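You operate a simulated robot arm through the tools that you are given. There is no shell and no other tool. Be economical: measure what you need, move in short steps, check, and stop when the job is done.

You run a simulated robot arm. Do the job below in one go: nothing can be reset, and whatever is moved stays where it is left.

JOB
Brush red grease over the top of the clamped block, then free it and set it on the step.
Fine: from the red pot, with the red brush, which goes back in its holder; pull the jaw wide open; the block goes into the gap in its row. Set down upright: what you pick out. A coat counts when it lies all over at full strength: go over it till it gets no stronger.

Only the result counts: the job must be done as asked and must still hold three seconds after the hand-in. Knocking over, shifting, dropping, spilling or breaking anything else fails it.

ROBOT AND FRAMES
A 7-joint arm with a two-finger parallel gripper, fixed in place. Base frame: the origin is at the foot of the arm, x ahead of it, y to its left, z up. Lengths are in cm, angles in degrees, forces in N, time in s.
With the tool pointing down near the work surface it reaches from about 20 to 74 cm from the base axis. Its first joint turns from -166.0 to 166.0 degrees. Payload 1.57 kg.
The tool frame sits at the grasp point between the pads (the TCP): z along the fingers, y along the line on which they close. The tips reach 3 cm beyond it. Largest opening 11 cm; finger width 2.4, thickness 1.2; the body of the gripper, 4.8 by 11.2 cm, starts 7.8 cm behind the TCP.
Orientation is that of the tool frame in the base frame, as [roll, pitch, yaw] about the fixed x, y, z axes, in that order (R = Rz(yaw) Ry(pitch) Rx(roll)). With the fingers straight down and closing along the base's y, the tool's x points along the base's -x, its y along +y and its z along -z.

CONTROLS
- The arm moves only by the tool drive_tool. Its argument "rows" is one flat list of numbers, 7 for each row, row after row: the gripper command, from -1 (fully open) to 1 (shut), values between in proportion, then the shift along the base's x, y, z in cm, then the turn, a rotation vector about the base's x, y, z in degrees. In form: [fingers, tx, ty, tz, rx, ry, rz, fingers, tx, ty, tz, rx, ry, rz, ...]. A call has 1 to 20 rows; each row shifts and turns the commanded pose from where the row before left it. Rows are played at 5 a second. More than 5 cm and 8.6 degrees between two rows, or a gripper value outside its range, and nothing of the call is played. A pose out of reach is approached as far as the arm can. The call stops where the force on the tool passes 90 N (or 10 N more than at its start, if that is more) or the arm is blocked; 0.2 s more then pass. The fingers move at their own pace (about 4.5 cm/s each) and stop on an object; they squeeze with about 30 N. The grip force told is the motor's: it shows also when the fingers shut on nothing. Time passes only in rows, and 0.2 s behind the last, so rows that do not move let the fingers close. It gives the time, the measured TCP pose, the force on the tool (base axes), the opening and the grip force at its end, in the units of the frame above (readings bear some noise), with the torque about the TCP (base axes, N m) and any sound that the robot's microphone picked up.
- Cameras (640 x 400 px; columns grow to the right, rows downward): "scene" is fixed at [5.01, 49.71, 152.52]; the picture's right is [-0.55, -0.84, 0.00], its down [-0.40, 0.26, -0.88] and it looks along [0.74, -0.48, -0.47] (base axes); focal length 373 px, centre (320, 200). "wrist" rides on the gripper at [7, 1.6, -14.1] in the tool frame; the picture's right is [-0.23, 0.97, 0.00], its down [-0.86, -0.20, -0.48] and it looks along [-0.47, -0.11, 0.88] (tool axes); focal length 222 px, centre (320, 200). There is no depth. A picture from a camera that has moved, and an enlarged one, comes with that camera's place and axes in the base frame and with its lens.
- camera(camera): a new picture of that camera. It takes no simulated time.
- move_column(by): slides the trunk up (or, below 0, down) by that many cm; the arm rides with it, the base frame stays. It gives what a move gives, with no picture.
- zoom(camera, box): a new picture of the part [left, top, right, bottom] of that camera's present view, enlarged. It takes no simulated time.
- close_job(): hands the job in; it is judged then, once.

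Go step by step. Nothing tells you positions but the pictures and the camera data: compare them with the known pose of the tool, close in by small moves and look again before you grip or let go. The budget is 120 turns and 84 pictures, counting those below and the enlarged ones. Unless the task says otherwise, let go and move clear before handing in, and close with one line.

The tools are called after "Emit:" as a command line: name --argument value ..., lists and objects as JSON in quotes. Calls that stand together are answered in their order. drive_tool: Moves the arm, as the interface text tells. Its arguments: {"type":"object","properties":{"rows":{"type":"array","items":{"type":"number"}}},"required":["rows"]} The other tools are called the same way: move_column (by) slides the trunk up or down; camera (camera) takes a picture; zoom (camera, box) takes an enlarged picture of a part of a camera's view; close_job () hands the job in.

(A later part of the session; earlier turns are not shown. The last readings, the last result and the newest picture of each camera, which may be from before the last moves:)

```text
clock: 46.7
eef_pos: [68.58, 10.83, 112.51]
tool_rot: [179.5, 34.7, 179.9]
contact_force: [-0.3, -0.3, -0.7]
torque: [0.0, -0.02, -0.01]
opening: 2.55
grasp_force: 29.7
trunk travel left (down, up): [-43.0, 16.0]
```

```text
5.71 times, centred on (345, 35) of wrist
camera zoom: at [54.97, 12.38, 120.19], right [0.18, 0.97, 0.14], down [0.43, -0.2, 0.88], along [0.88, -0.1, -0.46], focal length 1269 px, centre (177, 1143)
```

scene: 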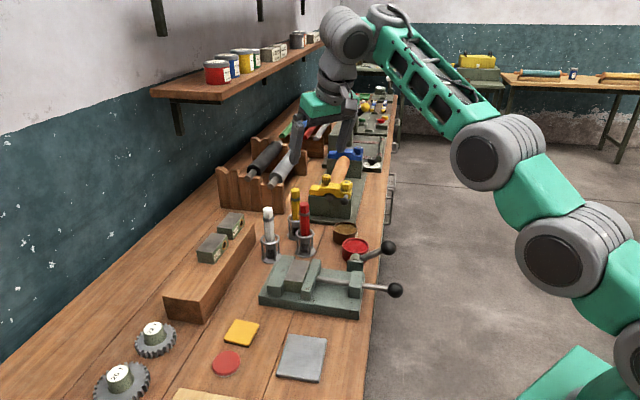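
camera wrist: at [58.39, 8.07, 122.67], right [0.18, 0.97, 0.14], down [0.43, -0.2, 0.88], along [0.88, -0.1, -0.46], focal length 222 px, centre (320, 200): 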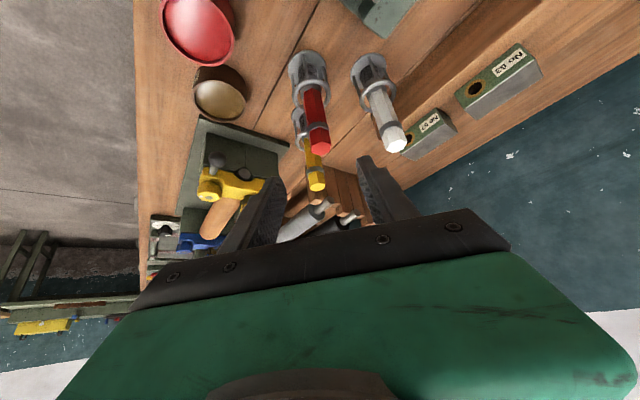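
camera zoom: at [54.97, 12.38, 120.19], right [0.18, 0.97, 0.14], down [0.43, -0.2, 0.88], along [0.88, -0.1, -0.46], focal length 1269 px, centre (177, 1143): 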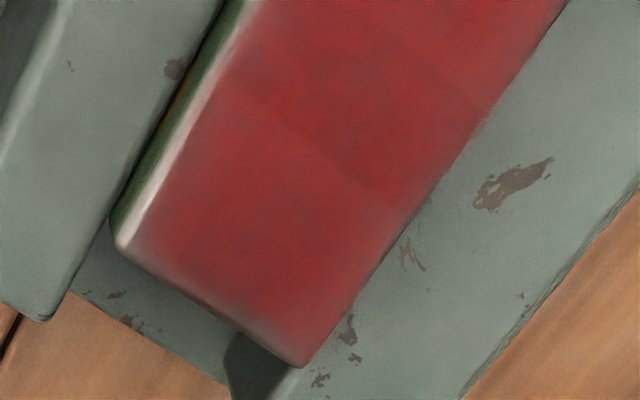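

Only the rim is slightly weaker (near end and the movable-jaw side). I go around the perimeter with firmer pressure, twice.

Emit:
drive_tool --rows '[1, -1.9, 2.3, 0, 0, 0, 0, 1, 0, 0, -2.5, 0, 0, 0, 1, 0, 0, -1.75, 0, 0, 0, 1, -0.96, 0.96, 0, 0, 0, 0, 1, -0.96, 0.96, 0, 0, 0, 0, 1, -0.96, 0.96, 0, 0, 0, 0, 1, -0.96, 0.96, 0, 0, 0, 0, 1, -0.96, 0.96, 0, 0, 0, 0, 1, 0.92, 0.92, 0, 0, 0, 0, 1, 0.92, 0.92, 0, 0, 0, 0, 1, 0.96, -0.96, 0, 0, 0, 0, 1, 0.96, -0.96, 0, 0, 0, 0, 1, 0.96, -0.96, 0, 0, 0, 0, 1, 0.96, -0.96, 0, 0, 0, 0, 1, 0.96, -0.96, 0, 0, 0, 0, 1, -0.92, -0.92, 0, 0, 0, 0, 1, -0.92, -0.92, 0, 0, 0, 0]'

Emit:
drive_tool --rows '[1, -0.96, 0.96, 0, 0, 0, 0, 1, -0.96, 0.96, 0, 0, 0, 0, 1, -0.96, 0.96, 0, 0, 0, 0, 1, -0.96, 0.96, 0, 0, 0, 0, 1, -0.96, 0.96, 0, 0, 0, 0, 1, 0.92, 0.92, 0, 0, 0, 0, 1, 0.92, 0.92, 0, 0, 0, 0, 1, -0.92, -0.92, 0, 0, 0, 0, 1, 0.96, -0.96, 0, 0, 0, 0, 1, 0.96, -0.96, 0, 0, 0, 0, 1, 0.96, -0.96, 0, 0, 0, 0, 1, 0.96, -0.96, 0, 0, 0, 0, 1, 0.96, -0.96, 0, 0, 0, 0, 1, -0.92, -0.92, 0, 0, 0, 0, 1, 0.92, 0.92, 0, 0, 0, 0, 1, 0.92, 0.92, 0, 0, 0, 0]'

Emit:
drive_tool --rows '[1, 0, 0, 2, 0, 0, 0, 1, 1, -1, 2, 0, 0, 0, 1, 0, -3, 0, 0, 0, 0]'

Emit:
zoom --camera "scene" --box '[285, 250, 325, 285]'

Emit:
zoom --camera "wrist" --box '[270, 0, 390, 90]'

```text
clock: 50.3
eef_pos: [66.6, 13.07, 108.25]
tool_rot: [179.5, 34.6, 179.8]
contact_force: [2.1, 1.8, 14.5]
torque: [0.24, -0.54, 0.0]
opening: 2.53
grasp_force: 30.4
trunk travel left (down, up): [-43.0, 16.0]
```

```text
clock: 53.7
eef_pos: [68.36, 14.97, 108.37]
tool_rot: [179.5, 34.6, 179.8]
contact_force: [1.9, -1.9, 4.8]
torque: [-0.17, -0.12, -0.03]
opening: 2.55
grasp_force: 30.2
trunk travel left (down, up): [-43.0, 16.0]
```

```text
clock: 54.5
eef_pos: [69.55, 11.05, 112.27]
tool_rot: [179.6, 34.5, 179.9]
contact_force: [0.6, 0.2, -0.2]
torque: [0.03, -0.02, 0.01]
opening: 2.54
grasp_force: 30.4
trunk travel left (down, up): [-43.0, 16.0]
```

```text
11.43 times, centred on (305, 268) of scene
camera zoom: at [5.01, 49.71, 152.52], right [-0.55, -0.84, 0.0], down [-0.4, 0.26, -0.88], along [0.74, -0.48, -0.47], focal length 4261 px, centre (491, -571)
```

zoom: 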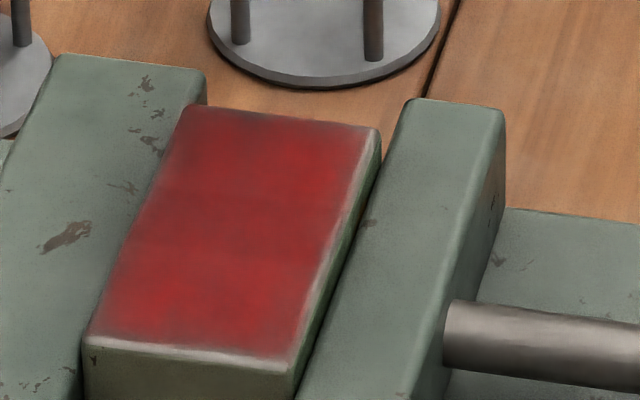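

```text
4.44 times, centred on (330, 45) of wrist
camera zoom: at [55.93, 12.56, 119.93], right [0.18, 0.97, 0.14], down [0.43, -0.2, 0.88], along [0.88, -0.1, -0.46], focal length 987 px, centre (276, 889)
```

zoom: 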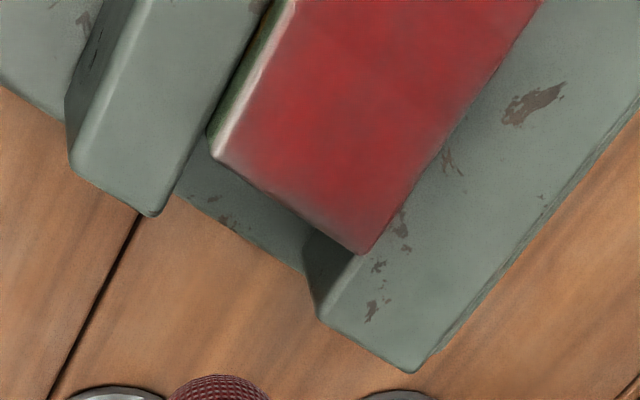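

Little change now, so it looks near saturation; to be sure I do one more dip and a full pass, then compare.

Emit:
drive_tool --rows '[1, -0.26, -3.6, 0.5, 0, 0, 0, 1, -0.26, -3.6, 0, 0, 0, 0, 1, -0.26, -3.6, 0, 0, 0, 0, 1, -0.26, -3.6, 0, 0, 0, 0, 1, 0, 0, -2.5, 0, 0, 0, 1, 0, 0, -2.5, 0, 0, 0, 1, 0, 0, -1.7, 0, 0, 0, 1, 0, 0, 0, 0, 0, 0, 1, 0, 0, 1.7, 0, 0, 0, 1, 0, 0, 2.5, 0, 0, 0, 1, 0, 0, 2.5, 0, 0, 0]'

Emit:
drive_tool --rows '[1, -0.5, 4, 0, 0, 0, 0, 1, -0.5, 4, 0, 0, 0, 0, 1, -0.6, 4, 0, 0, 0, 0, 1, -0.3, 4, 0, 0, 0, 0, 1, 0, 0, -2.5, 0, 0, 0, 1, 0, 0, -2, 0, 0, 0]'

```text
clock: 56.9
eef_pos: [68.5, -3.38, 112.97]
tool_rot: [179.5, 34.6, 180.0]
contact_force: [-0.4, 0.8, 0.2]
torque: [0.02, 0.03, -0.03]
opening: 2.52
grasp_force: 30.4
trunk travel left (down, up): [-43.0, 16.0]
```

```text
clock: 58.3
eef_pos: [66.58, 12.45, 108.41]
tool_rot: [179.5, 34.7, 179.9]
contact_force: [1.4, -0.6, -0.8]
torque: [-0.01, 0.03, -0.05]
opening: 2.55
grasp_force: 30.0
trunk travel left (down, up): [-43.0, 16.0]
```

Emit:
drive_tool --rows '[1, 0.35, 0.35, -0.15, 0, 0, 0, 1, -0.87, 0.87, 0, 0, 0, 0, 1, -0.87, 0.87, 0, 0, 0, 0, 1, -0.87, 0.87, 0, 0, 0, 0, 1, -0.87, 0.87, 0, 0, 0, 0, 1, -0.87, 0.87, 0, 0, 0, 0, 1, -0.87, 0.87, 0, 0, 0, 0, 1, 0.64, 0.64, 0, 0, 0, 0, 1, 0.87, -0.87, 0, 0, 0, 0, 1, 0.87, -0.87, 0, 0, 0, 0, 1, 0.87, -0.87, 0, 0, 0, 0, 1, 0.87, -0.87, 0, 0, 0, 0, 1, 0.87, -0.87, 0, 0, 0, 0, 1, 0.87, -0.87, 0, 0, 0, 0, 1, 0.6, 0.6, 0, 0, 0, 0, 1, -0.87, 0.87, 0, 0, 0, 0, 1, -0.87, 0.87, 0, 0, 0, 0, 1, -0.87, 0.87, 0, 0, 0, 0, 1, -0.87, 0.87, 0, 0, 0, 0, 1, -0.87, 0.87, 0, 0, 0, 0]'

Emit:
drive_tool --rows '[1, -0.87, 0.87, 0, 0, 0, 0, 1, 0.64, 0.64, 0, 0, 0, 0, 1, -0.64, -0.64, 0, 0, 0, 0, 1, -0.64, -0.64, 0, 0, 0, 0, 1, -0.64, -0.64, 0, 0, 0, 0, 1, 0.64, 0.64, 0, 0, 0, 0, 1, 0.64, 0.64, 0, 0, 0, 0, 1, 0.64, 0.64, 0, 0, 0, 0, 1, 0.87, -0.87, 0, 0, 0, 0, 1, 0.87, -0.87, 0, 0, 0, 0, 1, 0.87, -0.87, 0, 0, 0, 0, 1, 0.87, -0.87, 0, 0, 0, 0, 1, 0.87, -0.87, 0, 0, 0, 0, 1, 0.87, -0.87, 0, 0, 0, 0, 1, -0.64, -0.64, 0, 0, 0, 0, 1, -0.64, -0.64, 0, 0, 0, 0, 1, -0.64, -0.64, 0, 0, 0, 0, 1, 0.64, 0.64, 0, 0, 0, 0, 1, 0.64, 0.64, 0, 0, 0, 0]'

Emit:
drive_tool --rows '[1, 0, 0, 2, 0, 0, 0, 1, 1, -1, 2, 0, 0, 0, 1, 0, -3, 0, 0, 0, 0]'

Emit:
zoom --camera "scene" --box '[285, 250, 325, 285]'

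Emit:
zoom --camera "wrist" --box '[270, 0, 390, 90]'

```text
clock: 62.5
eef_pos: [63.66, 18.5, 108.12]
tool_rot: [179.5, 34.7, 179.8]
contact_force: [3.4, -2.8, 15.4]
torque: [-0.36, -0.65, -0.06]
opening: 2.5
grasp_force: 29.3
trunk travel left (down, up): [-43.0, 16.0]
```

```text
clock: 66.5
eef_pos: [68.09, 14.11, 108.13]
tool_rot: [179.5, 34.6, 179.9]
contact_force: [0.4, -1.5, 4.0]
torque: [-0.09, -0.05, -0.03]
opening: 2.53
grasp_force: 30.0
trunk travel left (down, up): [-43.0, 16.0]
```

```text
clock: 67.3
eef_pos: [69.24, 10.2, 112.06]
tool_rot: [179.4, 34.6, 179.9]
contact_force: [0.3, 0.4, -1.7]
torque: [0.01, 0.01, -0.01]
opening: 2.55
grasp_force: 30.7
trunk travel left (down, up): [-43.0, 16.0]
```

```text
11.43 times, centred on (305, 268) of scene
camera zoom: at [5.01, 49.71, 152.52], right [-0.55, -0.84, 0.0], down [-0.4, 0.26, -0.88], along [0.74, -0.48, -0.47], focal length 4261 px, centre (491, -571)
```

zoom: 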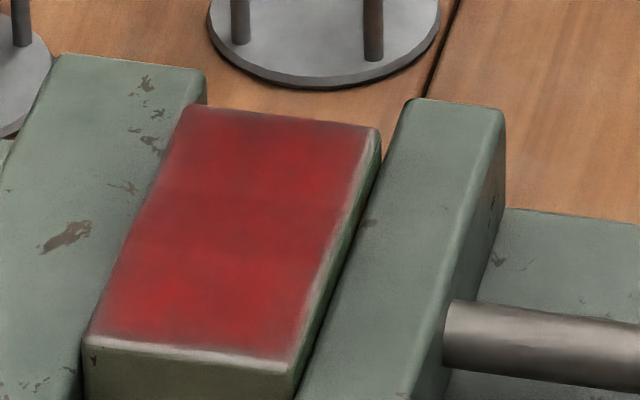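

```text
4.44 times, centred on (330, 45) of wrist
camera zoom: at [55.53, 11.73, 119.81], right [0.18, 0.97, 0.14], down [0.43, -0.2, 0.88], along [0.88, -0.1, -0.46], focal length 987 px, centre (276, 889)
```

zoom: 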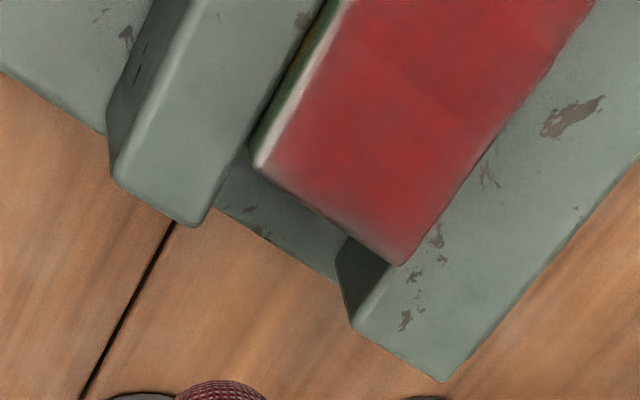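

The coat no longer changes, so it's saturated. Now the brush goes back over its holder at (77.9,6.8).

Emit:
drive_tool --rows '[1, 2.2, -0.84, 0.3, 0, 0, 0, 1, 2.2, -0.84, 0, 0, 0, 0, 1, 2.2, -0.84, 0, 0, 0, 0, 1, 2.1, -0.84, 0, 0, 0, 0]'

Emit:
zoom --camera "scene" --box '[250, 160, 370, 260]'

Emit:
zoom --camera "wrist" --box '[220, 20, 420, 200]'

```text
clock: 68.3
eef_pos: [77.92, 6.76, 112.44]
tool_rot: [179.5, 34.6, 179.9]
contact_force: [-0.9, -0.5, 0.6]
torque: [0.01, 0.01, 0.02]
opening: 2.53
grasp_force: 30.2
trunk travel left (down, up): [-43.0, 16.0]
```

```text
4.00 times, centred on (310, 210) of scene
camera zoom: at [5.01, 49.71, 152.52], right [-0.55, -0.84, 0.0], down [-0.4, 0.26, -0.88], along [0.74, -0.48, -0.47], focal length 1491 px, centre (360, 160)
```

zoom: 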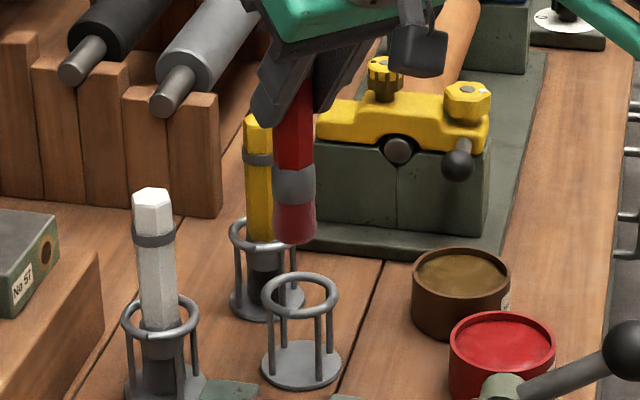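

```text
2.22 times, centred on (320, 110) of wrist
camera zoom: at [64.24, 8.43, 120.1], right [0.18, 0.97, 0.14], down [0.43, -0.2, 0.88], along [0.88, -0.1, -0.46], focal length 494 px, centre (320, 400)
```

zoom: 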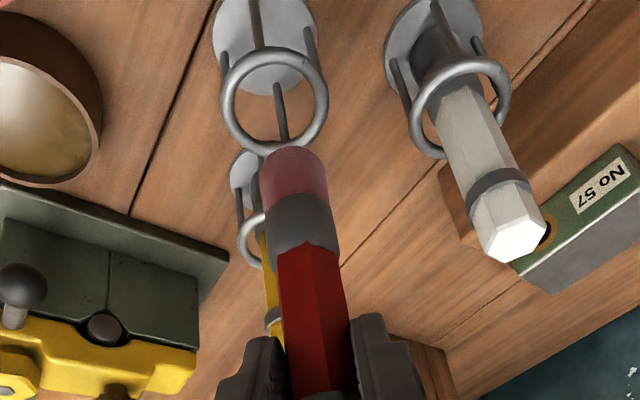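

Emit:
drive_tool --rows '[1, 0, 0, -2, 0, 0, 0, 1, 0, 0, -1.5, 0, 0, 0]'

Emit:
zoom --camera "scene" --box '[290, 190, 350, 260]'

Emit:
zoom --camera "wrist" --box '[240, 20, 400, 160]'

```text
clock: 68.9
eef_pos: [77.79, 6.86, 109.04]
tool_rot: [179.5, 34.6, 179.9]
contact_force: [0.0, 0.9, -0.7]
torque: [0.01, 0.0, 0.02]
opening: 2.56
grasp_force: 29.9
trunk travel left (down, up): [-43.0, 16.0]
```

```text
5.71 times, centred on (320, 225) of scene
camera zoom: at [5.01, 49.71, 152.52], right [-0.55, -0.84, 0.0], down [-0.4, 0.26, -0.88], along [0.74, -0.48, -0.47], focal length 2130 px, centre (320, 57)
```

zoom: 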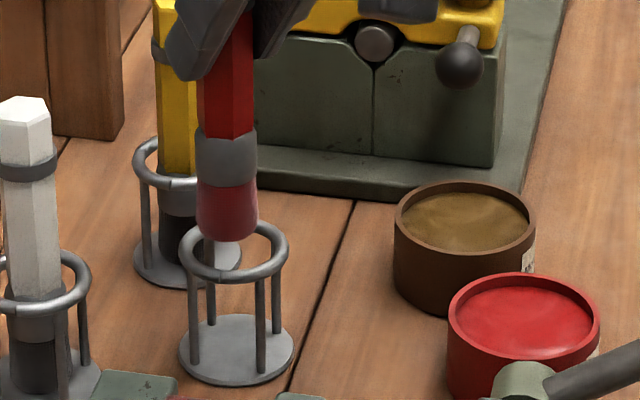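

```text
2.86 times, centred on (320, 90) of wrist
camera zoom: at [64.22, 8.48, 116.61], right [0.18, 0.97, 0.14], down [0.43, -0.2, 0.88], along [0.88, -0.1, -0.46], focal length 635 px, centre (320, 514)
```

zoom: 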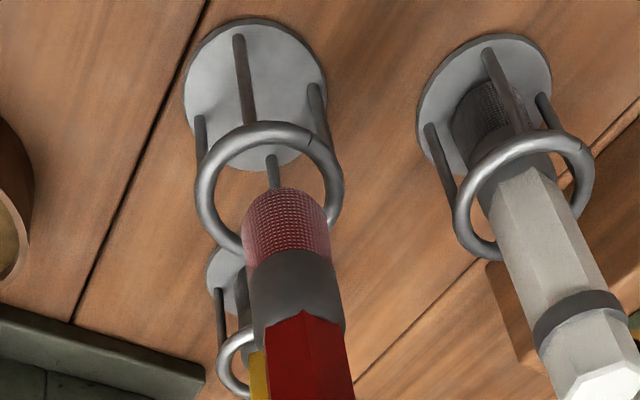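

Emit:
drive_tool --rows '[1, 0.15, -0.25, 0, 0, 0, 0, 1, 0, 0, -1.8, 0, 0, 0]'

Emit:
zoom --camera "scene" --box '[290, 190, 350, 260]'

Emit:
zoom --camera "wrist" --box '[240, 20, 400, 160]'

```text
clock: 69.5
eef_pos: [78.01, 6.58, 107.24]
tool_rot: [179.5, 34.6, 179.9]
contact_force: [-0.1, -0.4, -0.3]
torque: [0.0, 0.0, 0.02]
opening: 2.53
grasp_force: 30.4
trunk travel left (down, up): [-43.0, 16.0]
```

```text
5.71 times, centred on (320, 225) of scene
camera zoom: at [5.01, 49.71, 152.52], right [-0.55, -0.84, 0.0], down [-0.4, 0.26, -0.88], along [0.74, -0.48, -0.47], focal length 2130 px, centre (320, 57)
```

zoom: 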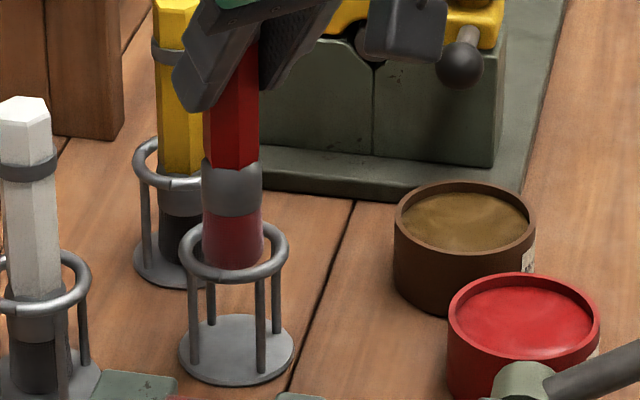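

```text
2.86 times, centred on (320, 90) of wrist
camera zoom: at [64.33, 8.13, 114.79], right [0.18, 0.97, 0.14], down [0.43, -0.2, 0.88], along [0.88, -0.1, -0.46], focal length 635 px, centre (320, 514)
```

zoom: 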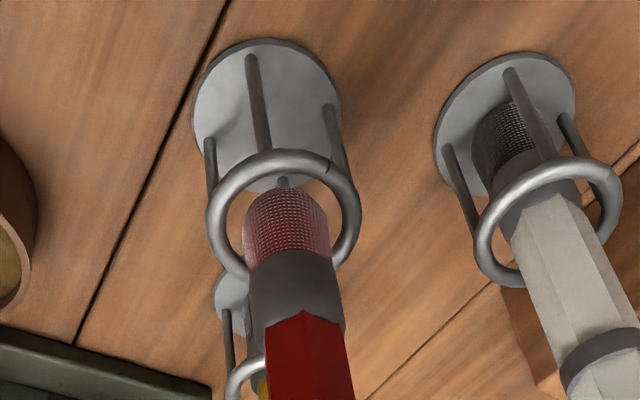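

The tip is inside the ring and centered. Lower to the seat.

Emit:
drive_tool --rows '[1, 0, 0, -2, 0, 0, 0, 1, 0, 0, -1.5, 0, 0, 0, 1, 0, 0, -0.8, 0, 0, 0]'

Emit:
zoom --camera "scene" --box '[290, 190, 350, 260]'

```text
clock: 70.3
eef_pos: [77.88, 6.5, 102.84]
tool_rot: [179.5, 34.6, 179.9]
contact_force: [-0.5, -0.1, -0.9]
torque: [0.0, 0.01, 0.0]
opening: 2.53
grasp_force: 29.9
trunk travel left (down, up): [-43.0, 16.0]
```

```text
5.71 times, centred on (320, 225) of scene
camera zoom: at [5.01, 49.71, 152.52], right [-0.55, -0.84, 0.0], down [-0.4, 0.26, -0.88], along [0.74, -0.48, -0.47], focal length 2130 px, centre (320, 57)
```

zoom: 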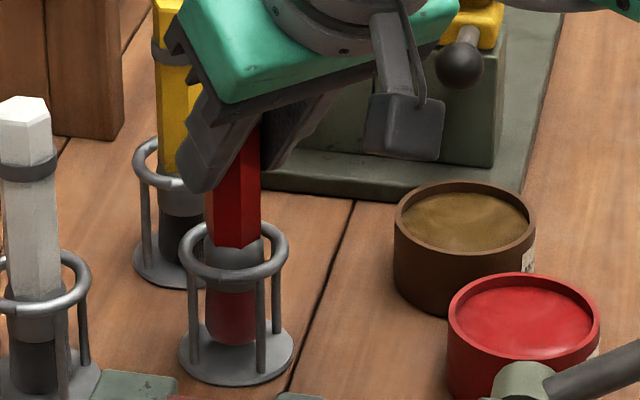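

Slightly above the seat; lower in small steps until contact.

Emit:
drive_tool --rows '[1, 0, 0, -0.3, 0, 0, 0, 1, 0, 0, -0.25, 0, 0, 0]'

```text
clock: 70.9
eef_pos: [78.06, 6.55, 102.22]
tool_rot: [179.5, 34.6, 179.9]
contact_force: [-0.1, -0.2, -0.2]
torque: [0.0, 0.02, 0.0]
opening: 2.54
grasp_force: 30.3
trunk travel left (down, up): [-43.0, 16.0]
```

Emit:
drive_tool --rows '[1, 0, 0, -0.2, 0, 0, 0, 1, 0, 0, -0.15, 0, 0, 0]'

```text
clock: 71.5
eef_pos: [78.09, 6.52, 101.87]
tool_rot: [179.4, 34.7, 179.9]
contact_force: [-0.2, 0.4, 2.2]
torque: [-0.03, 0.02, -0.06]
opening: 2.52
grasp_force: 29.7
trunk travel left (down, up): [-43.0, 16.0]
```

Contact. I release and back off along the tool axis.

Emit:
drive_tool --rows '[0.35, 0, 0, 0, 0, 0, 0, -0.1, 0, 0, 0, 0, 0, 0, -0.1, 0, 0, 0, 0, 0, 0, -0.1, -1.14, 0, 1.65, 0, 0, 0, -0.1, -2.2, 0, 3.2, 0, 0, 0, -0.1, -2.2, 0, 3.2, 0, 0, 0, -0.1, -2.2, 0, 3.2, 0, 0, 0]'

Emit:
camera --camera "scene"

Emit:
camera --camera "wrist"

```text
clock: 73.1
eef_pos: [70.14, 6.59, 113.04]
tool_rot: [179.5, 34.5, 179.9]
contact_force: [-0.3, -0.8, -0.5]
torque: [-0.01, 0.03, 0.0]
opening: 6.03
grasp_force: 0.1
trunk travel left (down, up): [-43.0, 16.0]
```

```text
37 pictures are left
```

scene: 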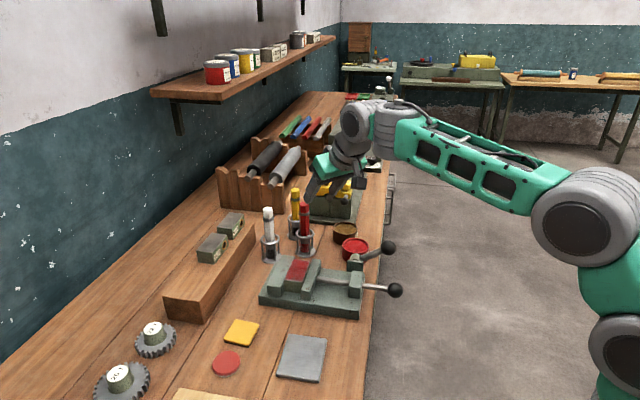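

```text
36 pictures are left
camera wrist: at [56.53, 8.12, 120.75], right [0.18, 0.97, 0.14], down [0.43, -0.2, 0.88], along [0.88, -0.1, -0.46], focal length 222 px, centre (320, 200)
```

wrist: 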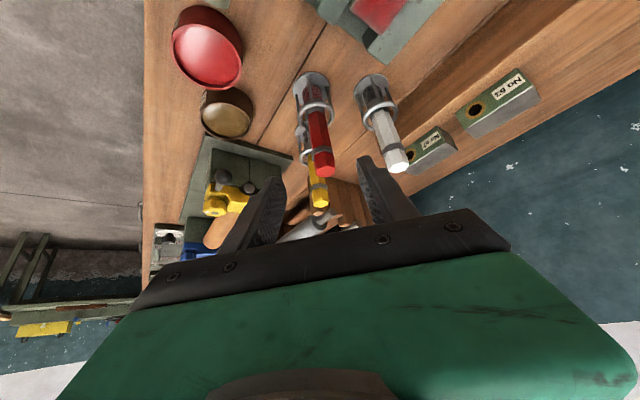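

The brush is back in its holder. Next is the vise: I'll straighten the tool, yaw it 45° so the fingers close across the rod, and hook the rod behind the ball knob at about (50,0.3,94.6).

Emit:
drive_tool --rows '[0, -2.5, -0.5, 0.5, 0, 7, 0, 0, -2.5, -0.5, 0.5, 0, 7, 0, 0, -2.5, -0.5, 0, 0, 7, 0, 0, -2.5, -0.5, 0, 0, 7, 0, 0, -2.5, -0.5, 0, 0, 6.6, 0, 0, -1, -0.5, 0, 0, 0, 7.5, 0, -1, -0.5, 0, 0, 0, 7.5, 0, -1, -0.5, 0, 0, 0, 7.5, 0, -1, 0, 0, 0, 0, 7.5, 0, -1, 0, 0, 0, 0, 7.5, 0, 0, 0, 0, 0, 0, 7.5]'

Emit:
camera --camera "wrist"

```text
clock: 75.5
eef_pos: [52.7, 2.51, 114.22]
tool_rot: [179.5, 0.1, -134.9]
contact_force: [0.3, -0.2, -0.2]
torque: [0.04, -0.01, -0.01]
opening: 5.53
grasp_force: 0.1
trunk travel left (down, up): [-43.0, 16.0]
```

```text
35 pictures are left
camera wrist: at [46.81, -1.3, 128.3], right [-0.53, 0.85, 0.01], down [0.75, 0.46, 0.48], along [0.4, 0.26, -0.88], focal length 222 px, centre (320, 200)
```

wrist: 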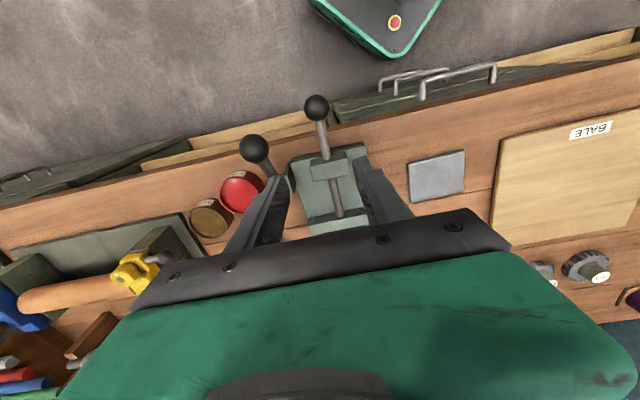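

Emit:
drive_tool --rows '[0, -0.6, 0.2, -4.5, 0, 0, 0, 0, 0, 0, -4.5, 0, 0, 0, 0, 0, 0, -3, 0, 0, 0]'

Emit:
zoom --camera "scene" --box '[310, 190, 450, 320]'

Emit:
camera --camera "wrist"

```text
clock: 76.3
eef_pos: [52.05, 2.79, 102.5]
tool_rot: [179.6, 0.2, -135.1]
contact_force: [-0.2, -0.1, 0.2]
torque: [0.0, -0.03, 0.05]
opening: 5.5
grasp_force: 0.1
trunk travel left (down, up): [-43.0, 16.0]
```

```text
3.08 times, centred on (380, 255) of scene
camera zoom: at [5.01, 49.71, 152.52], right [-0.55, -0.84, 0.0], down [-0.4, 0.26, -0.88], along [0.74, -0.48, -0.47], focal length 1147 px, centre (135, 31)
```

zoom: 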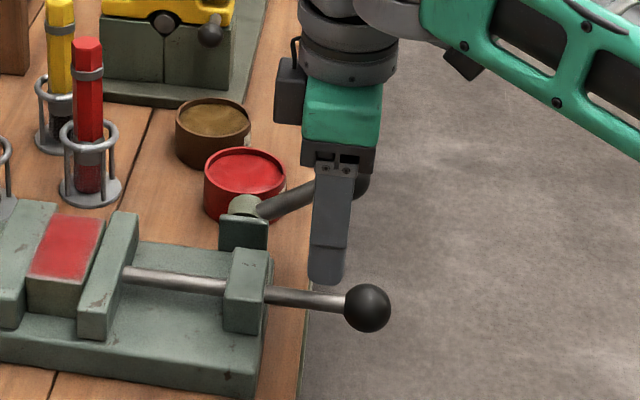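

```text
33 pictures are left
camera wrist: at [46.11, -1.08, 116.56], right [-0.53, 0.85, 0.01], down [0.75, 0.46, 0.48], along [0.41, 0.26, -0.88], focal length 222 px, centre (320, 200)
```

wrist: 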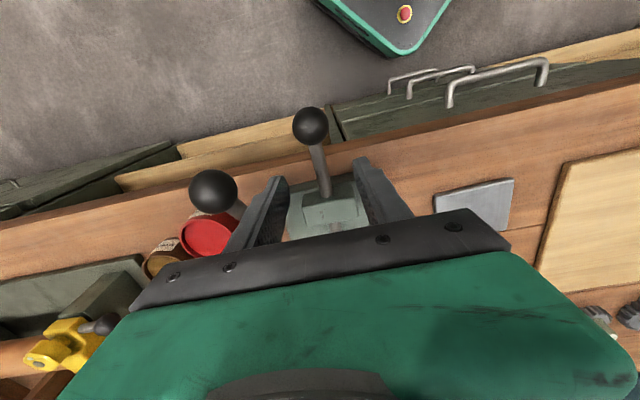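

Emit:
drive_tool --rows '[0, 0.5, 0.5, -3, 0, 0, 0, 0, 0, 0, -3, 0, 0, 0, 0, 0, 0, -1.5, 0, 0, 0, 1, 0, 0, 0, 0, 0, 0, 1, 0, 0, 0, 0, 0, 0, 1, 0, 0, 0, 0, 0, 0, 1, 0, 0, 0, 0, 0, 0]'

Emit:
zoom --camera "scene" --box '[310, 190, 450, 320]'

```text
clock: 77.9
eef_pos: [52.76, 3.19, 94.68]
tool_rot: [179.6, 0.1, -135.1]
contact_force: [6.8, -4.7, -1.1]
torque: [0.05, -0.14, 0.11]
opening: 1.4
grasp_force: 27.9
trunk travel left (down, up): [-43.0, 16.0]
```

```text
3.08 times, centred on (380, 255) of scene
camera zoom: at [5.01, 49.71, 152.52], right [-0.55, -0.84, 0.0], down [-0.4, 0.26, -0.88], along [0.74, -0.48, -0.47], focal length 1147 px, centre (135, 31)
```

zoom: 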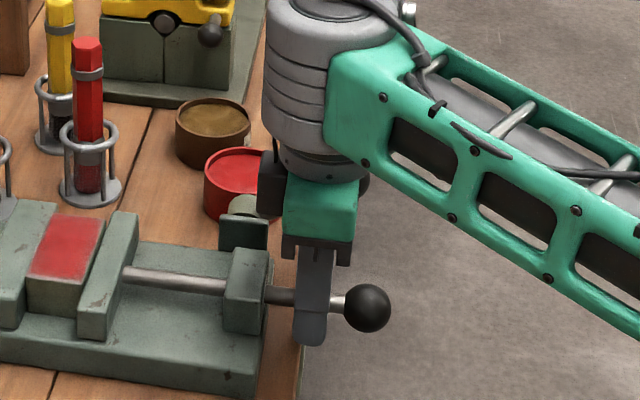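

Rod is gripped. I pull gently to see whether the jaw moves or the lever locks it.

Emit:
drive_tool --rows '[1, 0.1, -0.1, 0, 0, 0, 0, 1, -0.35, -0.35, 0, 0, 0, 0, 1, -0.35, -0.35, 0, 0, 0, 0, 1, -0.35, -0.35, 0, 0, 0, 0]'

Emit:
zoom --camera "scene" --box '[260, 190, 420, 320]'

```text
clock: 78.9
eef_pos: [51.85, 2.3, 94.68]
tool_rot: [179.6, 0.0, -135.0]
contact_force: [19.6, 19.8, -0.7]
torque: [0.42, -0.29, -0.07]
opening: 1.38
grasp_force: 29.9
trunk travel left (down, up): [-43.0, 16.0]
```

```text
3.08 times, centred on (340, 255) of scene
camera zoom: at [5.01, 49.71, 152.52], right [-0.55, -0.84, 0.0], down [-0.4, 0.26, -0.88], along [0.74, -0.48, -0.47], focal length 1147 px, centre (258, 31)
```

zoom: 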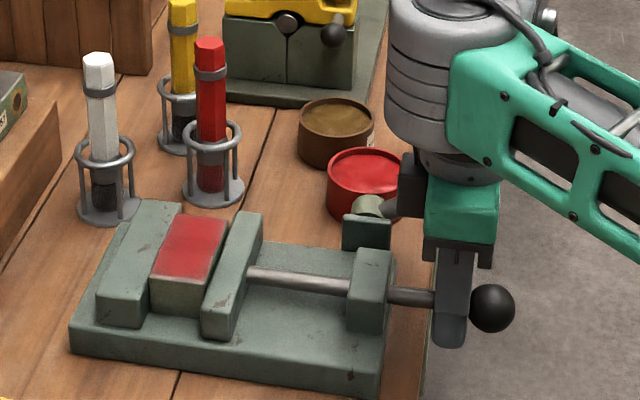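

Emit:
drive_tool --rows '[1, -0.2, -0.2, 0, 0, 0, 0, 1, -0.2, -0.2, 0, 0, 0, 0, 1, -0.2, -0.2, 0, 0, 0, 0]'

```text
clock: 79.7
eef_pos: [51.64, 2.0, 94.66]
tool_rot: [179.6, -0.1, -134.9]
contact_force: [57.6, 49.6, 6.7]
torque: [0.58, 0.05, -0.22]
opening: 1.38
grasp_force: 30.2
trunk travel left (down, up): [-43.0, 16.0]
```

The rod holds at 76 N: it's locked, so the lever must be released first. I back off and look closely at the lever.

Emit:
drive_tool --rows '[1, 0.4, 0.4, 0, 0, 0, 0, 0.2, 0.4, 0.4, 0, 0, 0, 0, 0.1, 0, 0, 0, 0, 0, 0, 0.1, 0, 0, 0, 0, 0, 0, 0.1, 0, 0, 4, 0, 0, 0, 0.1, 0, 0, 4, 0, 0, 0, 0.1, -3, -1, 3, 0, 0, 0, 0.1, -3, -1, 2, 0, 0, 0]'

Emit:
zoom --camera "scene" --box '[340, 225, 410, 300]'

Emit:
zoom --camera "wrist" --box '[180, 110, 380, 240]'

```text
clock: 81.5
eef_pos: [45.76, 0.42, 107.66]
tool_rot: [179.7, 0.0, -135.1]
contact_force: [0.0, 0.3, 0.0]
torque: [-0.01, 0.03, -0.01]
opening: 4.99
grasp_force: 0.1
trunk travel left (down, up): [-43.0, 16.0]
```

```text
5.33 times, centred on (375, 262) of scene
camera zoom: at [5.01, 49.71, 152.52], right [-0.55, -0.84, 0.0], down [-0.4, 0.26, -0.88], along [0.74, -0.48, -0.47], focal length 1988 px, centre (27, -133)
```

zoom: 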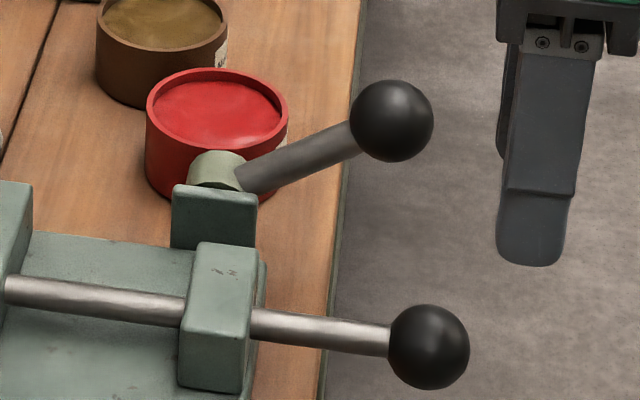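

```text
3.08 times, centred on (280, 175) of wrist
camera zoom: at [39.94, -3.49, 121.74], right [-0.53, 0.85, 0.01], down [0.75, 0.46, 0.48], along [0.4, 0.26, -0.88], focal length 684 px, centre (443, 277)
```

zoom: 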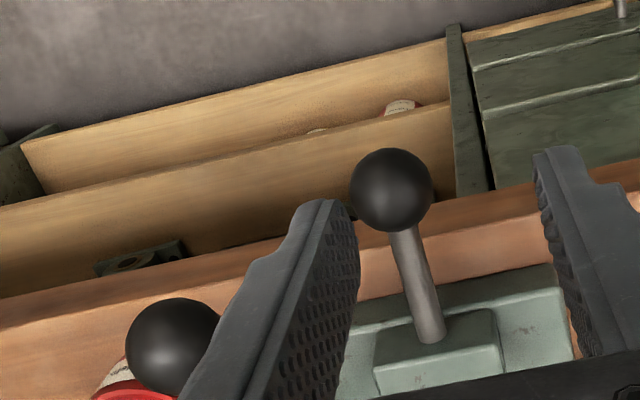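

Emit:
zoom --camera "scene" --box '[354, 245, 382, 273]'

```text
14.29 times, centred on (368, 259) of scene
camera zoom: at [5.01, 49.71, 152.52], right [-0.55, -0.84, 0.0], down [-0.4, 0.26, -0.88], along [0.74, -0.48, -0.47], focal length 5326 px, centre (-366, -643)
```

zoom: 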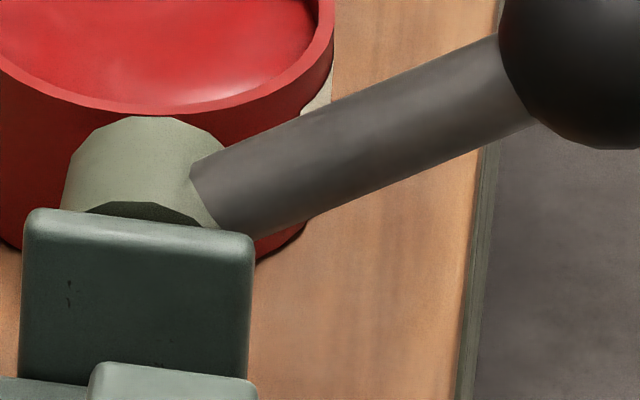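

The lever hub is a horizontal pin across the vise axis, so the lever swings vertically; likely it lifts up to unlock. I'll grip its ball at about (57.8,-4.2,100).

Emit:
drive_tool --rows '[-0.1, 0, 0, 3.5, 0, 0, 0, -0.1, 4, -1.5, 0.5, 0, 0, 0, -0.1, 4, -1.5, 0, 0, 0, 0, -0.1, 4, -1.6, 0, 0, 0, 0, -0.1, 0, 0, -3, 0, 0, 0, -0.1, 0, 0, -3, 0, 0, 0]'

Emit:
zoom --camera "scene" --box '[310, 170, 450, 300]'

Emit:
zoom --camera "wrist" --box '[220, 80, 420, 240]'

```text
clock: 82.9
eef_pos: [57.74, -4.32, 105.85]
tool_rot: [179.6, 0.0, -135.1]
contact_force: [0.9, -0.5, -0.1]
torque: [-0.01, 0.01, 0.0]
opening: 6.06
grasp_force: 0.1
trunk travel left (down, up): [-43.0, 16.0]
```

```text
3.08 times, centred on (380, 235) of scene
camera zoom: at [5.01, 49.71, 152.52], right [-0.55, -0.84, 0.0], down [-0.4, 0.26, -0.88], along [0.74, -0.48, -0.47], focal length 1147 px, centre (135, 92)
```

zoom: 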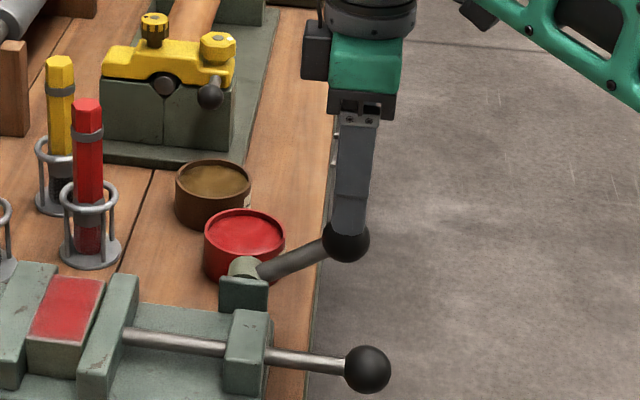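

```text
2.50 times, centred on (320, 160) of wrist
camera zoom: at [51.96, -8.1, 119.98], right [-0.53, 0.85, 0.01], down [0.75, 0.46, 0.48], along [0.4, 0.26, -0.88], focal length 555 px, centre (320, 300)
```

zoom: 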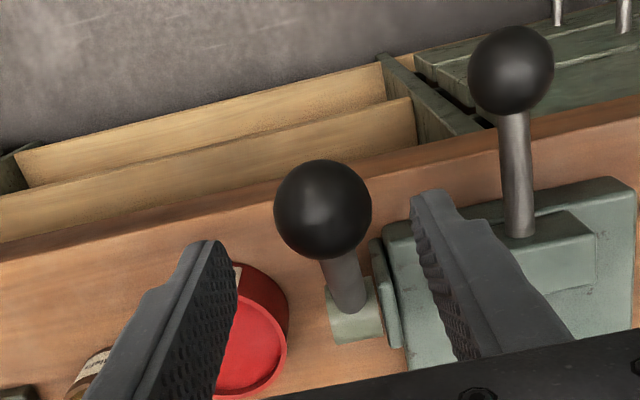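

Ball is centered between the fingers. Descend and grip.

Emit:
drive_tool --rows '[-0.1, 0, 0, -3, 0, 0, 0, -0.1, 0, 0, -2.7, 0, 0, 0, 1, 0, 0, 0, 0, 0, 0, 1, 0, 0, 0, 0, 0, 0, 1, 0, 0, 0, 0, 0, 0]'

```text
clock: 84.1
eef_pos: [57.8, -4.14, 100.05]
tool_rot: [179.6, 0.0, -135.0]
contact_force: [-6.7, 5.1, 0.4]
torque: [0.01, 0.09, 0.01]
opening: 3.75
grasp_force: 27.7
trunk travel left (down, up): [-43.0, 16.0]
```

Emit:
drive_tool --rows '[1, 0.13, 0.13, 0.45, 0, 0, 0, 1, 0.17, 0.17, 0.45, 0, 0, 0, 1, 0.2, 0.2, 0.45, 0, 0, 0]'

```text
clock: 84.9
eef_pos: [58.44, -3.49, 101.25]
tool_rot: [179.6, -0.2, -134.9]
contact_force: [-11.8, 9.8, -16.2]
torque: [-0.72, 0.73, -0.05]
opening: 3.72
grasp_force: 42.6
trunk travel left (down, up): [-43.0, 16.0]
```

It moves upward. I continue along the arc.

Emit:
drive_tool --rows '[1, 0.5, 0.6, 0.94, 0, 0, 0, 1, 0.65, 0.65, 0.77, 0, 0, 0, 1, 0.71, 0.71, 0.63, 0, 0, 0]'

Emit:
zoom --camera "scene" --box '[310, 170, 450, 300]'

```text
clock: 85.7
eef_pos: [60.07, -1.87, 103.74]
tool_rot: [179.6, 0.1, -135.2]
contact_force: [-15.6, 1.7, -7.8]
torque: [-0.74, 0.94, -0.13]
opening: 3.69
grasp_force: 43.7
trunk travel left (down, up): [-43.0, 16.0]
```

```text
3.08 times, centred on (380, 235) of scene
camera zoom: at [5.01, 49.71, 152.52], right [-0.55, -0.84, 0.0], down [-0.4, 0.26, -0.88], along [0.74, -0.48, -0.47], focal length 1147 px, centre (135, 92)
```

zoom: 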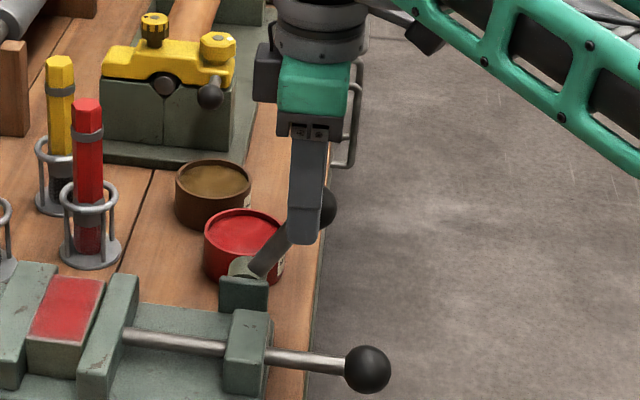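

Emit:
drive_tool --rows '[1, 0.4, 0.4, 0.7, 0, 0, 0, 1, 0.6, 0.6, 0.6, 0, 0, 0, 1, 0.7, 0.7, 0.4, 0, 0, 0]'

Emit:
zoom --camera "scene" --box '[310, 170, 450, 300]'

```text
clock: 86.5
eef_pos: [61.94, -0.08, 105.41]
tool_rot: [179.4, -0.1, -135.0]
contact_force: [-12.1, 1.2, -12.9]
torque: [-0.62, 0.93, -0.09]
opening: 3.72
grasp_force: 43.8
trunk travel left (down, up): [-43.0, 16.0]
```

```text
3.08 times, centred on (380, 235) of scene
camera zoom: at [5.01, 49.71, 152.52], right [-0.55, -0.84, 0.0], down [-0.4, 0.26, -0.88], along [0.74, -0.48, -0.47], focal length 1147 px, centre (135, 92)
```

zoom: 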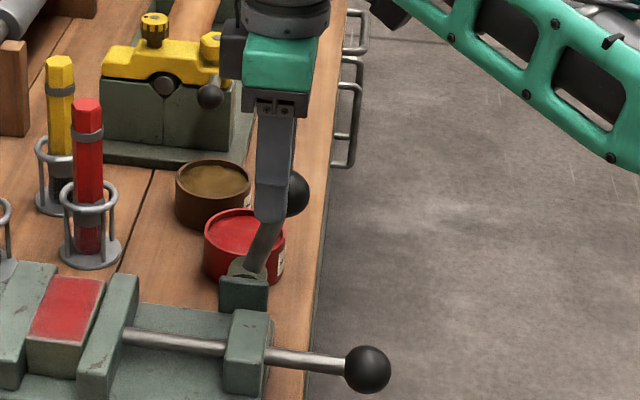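

Emit:
drive_tool --rows '[1, 0.6, 0.6, 0.3, 0, 0, 0, 1, 0.65, 0.65, 0.1, 0, 0, 0, 1, 0.65, 0.65, 0, 0, 0, 0]'

Emit:
zoom --camera "scene" --box '[290, 170, 430, 300]'

```text
clock: 87.3
eef_pos: [63.94, 1.91, 106.05]
tool_rot: [179.8, 0.1, -135.1]
contact_force: [-6.2, 4.3, 1.6]
torque: [0.01, 0.31, -0.12]
opening: 3.6
grasp_force: 42.9
trunk travel left (down, up): [-43.0, 16.0]
```

```text
3.08 times, centred on (360, 235) of scene
camera zoom: at [5.01, 49.71, 152.52], right [-0.55, -0.84, 0.0], down [-0.4, 0.26, -0.88], along [0.74, -0.48, -0.47], focal length 1147 px, centre (197, 92)
```

zoom: 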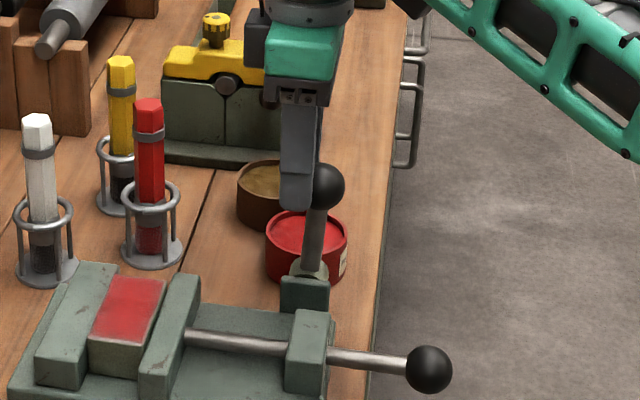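

Emit:
drive_tool --rows '[-0.1, 0, 0, 0, 0, 0, 0, -0.1, 0, 0, 0, 0, 0, 0, -0.1, -1.4, -1.3, -1.2, 0, 0, 0, 1, 0, 0, 0, 0, 0, 0, 1, 0, 0, 0, 0, 0, 0, 1, 0, 0, 0, 0, 0, 0]'

Emit:
drive_tool --rows '[1, 0.5, 0.5, 0, 0, 0, 0, 1, 0.5, 0.5, 0, 0, 0, 0, 1, 0.5, 0.5, -0.1, 0, 0, 0]'

Emit:
zoom --camera "scene" --box '[290, 170, 430, 300]'

```text
clock: 88.7
eef_pos: [62.48, 0.5, 104.51]
tool_rot: [179.5, -0.1, -135.1]
contact_force: [-1.0, -0.1, -3.4]
torque: [-0.03, 0.0, 0.07]
opening: 3.71
grasp_force: 27.6
trunk travel left (down, up): [-43.0, 16.0]
```

```text
clock: 89.5
eef_pos: [63.89, 1.9, 104.54]
tool_rot: [179.5, 0.0, -134.9]
contact_force: [-7.3, -6.7, -1.7]
torque: [-0.67, 0.96, 0.1]
opening: 3.74
grasp_force: 43.5
trunk travel left (down, up): [-43.0, 16.0]
```

```text
3.08 times, centred on (360, 235) of scene
camera zoom: at [5.01, 49.71, 152.52], right [-0.55, -0.84, 0.0], down [-0.4, 0.26, -0.88], along [0.74, -0.48, -0.47], focal length 1147 px, centre (197, 92)
```

zoom: 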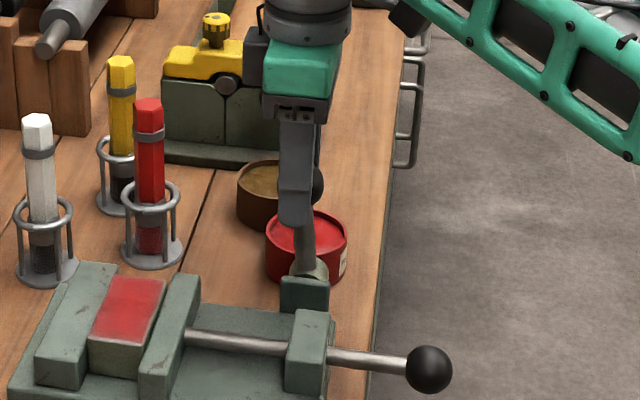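

Emit:
drive_tool --rows '[1, 0.6, 0.6, -0.1, 0, 0, 0, 1, 0.6, 0.6, -0.2, 0, 0, 0, 1, 0.6, 0.6, -0.25, 0, 0, 0, 1, 0.6, 0.6, -0.35, 0, 0, 0]'

Emit:
zoom --camera "scene" --box '[290, 170, 430, 300]'

```text
clock: 90.5
eef_pos: [66.65, 4.91, 103.5]
tool_rot: [179.7, 0.1, -134.6]
contact_force: [5.3, -0.1, 3.4]
torque: [-0.07, 0.08, 0.03]
opening: 0.01
grasp_force: 21.3
trunk travel left (down, up): [-43.0, 16.0]
```

```text
3.08 times, centred on (360, 235) of scene
camera zoom: at [5.01, 49.71, 152.52], right [-0.55, -0.84, 0.0], down [-0.4, 0.26, -0.88], along [0.74, -0.48, -0.47], focal length 1147 px, centre (197, 92)
```

zoom: 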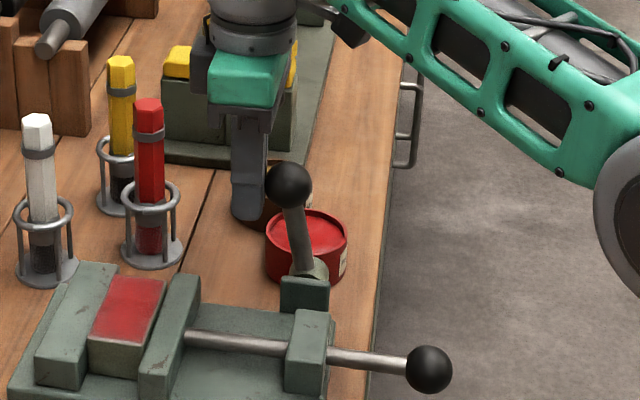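

The lever has swung past vertical to its stop. Now I return to the rod and pull again.

Emit:
drive_tool --rows '[1, 0.3, 0.3, 4, 0, 0, 0, 1, 0, 0, 4, 0, 0, 0, 0.1, -3.6, 0, 0, 0, 0, 0, 0.1, -3.6, -0.3, 0, 0, 0, 0, 0.1, -3.6, -0.8, 0, 0, 0, 0, 0.1, -3.55, -0.8, 0, 0, 0, 0, 0.1, 0, 0, -4, 0, 0, 0, 0.1, 0, 0, -4, 0, 0, 0]'

```text
clock: 92.3
eef_pos: [51.45, 2.75, 103.2]
tool_rot: [179.8, 0.1, -135.1]
contact_force: [-0.6, 0.0, 0.5]
torque: [0.0, -0.01, -0.01]
opening: 4.95
grasp_force: 0.0
out of reach, approached as far as the arm can: row 2
trunk travel left (down, up): [-43.0, 16.0]
```

Emit:
drive_tool --rows '[0.1, 1.2, 0.4, -3, 0, 0, 0, 0.1, 0, 0, -3, 0, 0, 0, 0.1, 0, 0, -2.4, 0, 0, 0, 1, 0, 0, 0, 0, 0, 0, 1, 0, 0, 0, 0, 0, 0, 1, 0, 0, 0, 0, 0, 0, 1, -0.35, -0.35, 0, 0, 0, 0, 1, -0.35, -0.35, 0, 0, 0, 0, 1, -0.35, -0.35, 0, 0, 0, 0, 1, -0.35, -0.35, 0, 0, 0, 0]'

Emit:
zoom --camera "scene" --box '[260, 190, 420, 320]'

```text
clock: 94.5
eef_pos: [51.28, 1.72, 94.58]
tool_rot: [179.5, -0.1, -135.2]
contact_force: [5.2, -1.3, -1.9]
torque: [0.0, -0.03, 0.08]
opening: 1.36
grasp_force: 30.1
trunk travel left (down, up): [-43.0, 16.0]
```

```text
3.08 times, centred on (340, 255) of scene
camera zoom: at [5.01, 49.71, 152.52], right [-0.55, -0.84, 0.0], down [-0.4, 0.26, -0.88], along [0.74, -0.48, -0.47], focal length 1147 px, centre (258, 31)
```

zoom: 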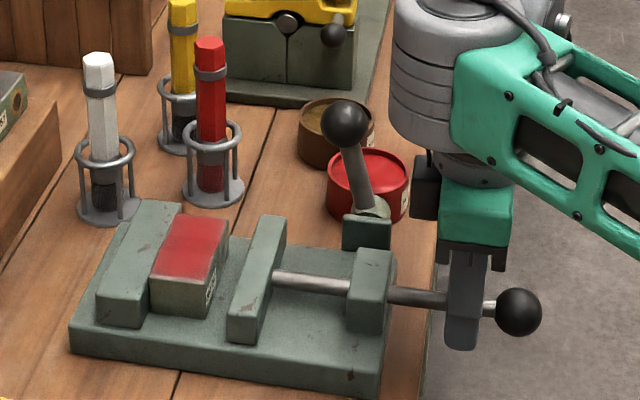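

The jaw slides freely now. I keep pulling to its end stop.

Emit:
drive_tool --rows '[1, -0.5, -0.5, 0, 0, 0, 0, 1, -0.5, -0.5, 0, 0, 0, 0, 1, -0.5, -0.5, 0, 0, 0, 0, 1, -0.5, -0.5, 0, 0, 0, 0, 1, -0.5, -0.5, 0, 0, 0, 0, 1, -0.5, -0.5, 0, 0, 0, 0]'

```text
clock: 95.9
eef_pos: [48.62, -0.99, 95.2]
tool_rot: [179.2, -0.4, -135.0]
contact_force: [-21.8, 24.2, -18.8]
torque: [0.14, 0.11, 0.06]
opening: 1.39
grasp_force: 30.2
out of reach, approached as far as the arm can: row 4, 5, 6
trunk travel left (down, up): [-43.0, 16.0]
```

I've hit an arm limit in this posture; leaning the tool inward about the closing axis should ease it.

Emit:
drive_tool --rows '[1, 0.3, 0.1, -0.3, -4, 4, 0, 1, 0, 0, 0, -4, 4, 0, 1, 0, 0, 0, -4, 4, 0]'

```text
clock: 96.7
eef_pos: [48.76, -0.81, 95.17]
tool_rot: [179.3, -17.1, -135.1]
contact_force: [-26.7, 30.3, 7.8]
torque: [0.65, -0.23, 0.31]
opening: 1.39
grasp_force: 30.0
trunk travel left (down, up): [-43.0, 16.0]
```

Emit:
drive_tool --rows '[1, -0.15, 0.15, -0.2, 0, 0, 0, 1, -0.5, -0.5, -0.1, 0, 0, 0, 1, -0.5, -0.5, 0, 0, 0, 0]'

Emit:
zoom --camera "scene" --box '[260, 190, 420, 320]'

```text
clock: 97.5
eef_pos: [47.66, -1.82, 94.93]
tool_rot: [179.6, -17.0, -135.1]
contact_force: [-19.1, 19.9, 19.3]
torque: [0.17, 0.04, 0.33]
opening: 1.37
grasp_force: 30.2
trunk travel left (down, up): [-43.0, 16.0]
```

```text
3.08 times, centred on (340, 255) of scene
camera zoom: at [5.01, 49.71, 152.52], right [-0.55, -0.84, 0.0], down [-0.4, 0.26, -0.88], along [0.74, -0.48, -0.47], focal length 1147 px, centre (258, 31)
```

zoom: 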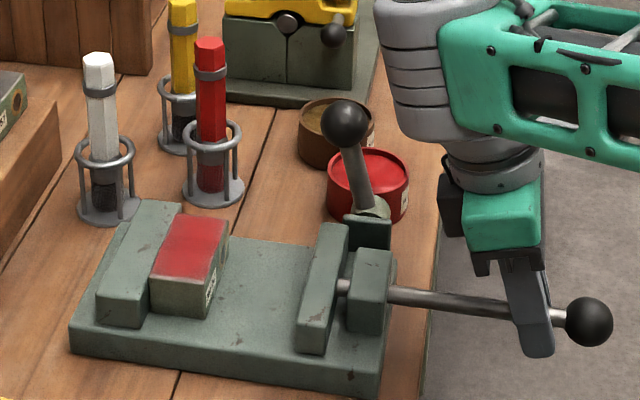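

Emit:
drive_tool --rows '[1, -0.45, -0.3, -0.2, 0, 0, 0, 1, -0.35, -0.35, 0, 0, 0, 0, 1, -0.35, -0.35, 0, 0, 0, 0]'

```text
clock: 98.3
eef_pos: [46.88, -2.7, 94.58]
tool_rot: [179.4, -17.2, -134.9]
contact_force: [7.8, 40.6, -7.6]
torque: [0.2, -0.37, -0.03]
opening: 1.34
grasp_force: 30.3
trunk travel left (down, up): [-43.0, 16.0]
```

Emit:
drive_tool --rows '[1, -0.15, -0.2, 0, 0, 0, 0, 1, -0.1, -0.15, 0, 0, 0, 0]'

Emit:
zoom --camera "scene" --box '[260, 190, 420, 320]'

```text
clock: 98.9
eef_pos: [46.74, -2.6, 94.47]
tool_rot: [179.6, -17.2, -134.8]
contact_force: [22.4, 64.8, -16.3]
torque: [0.51, -0.07, -0.49]
opening: 1.4
grasp_force: 30.3
trunk travel left (down, up): [-43.0, 16.0]
```

```text
3.08 times, centred on (340, 255) of scene
camera zoom: at [5.01, 49.71, 152.52], right [-0.55, -0.84, 0.0], down [-0.4, 0.26, -0.88], along [0.74, -0.48, -0.47], focal length 1147 px, centre (258, 31)
```

zoom: 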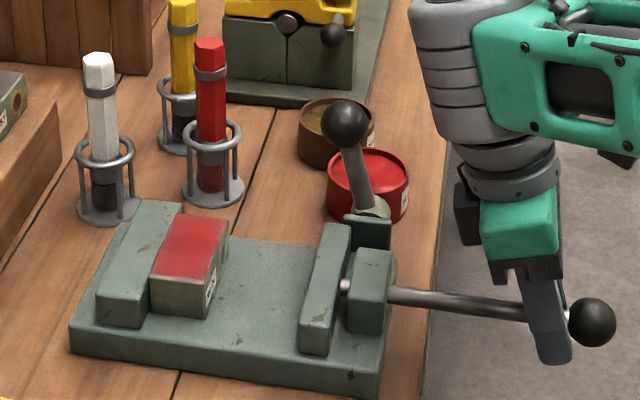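

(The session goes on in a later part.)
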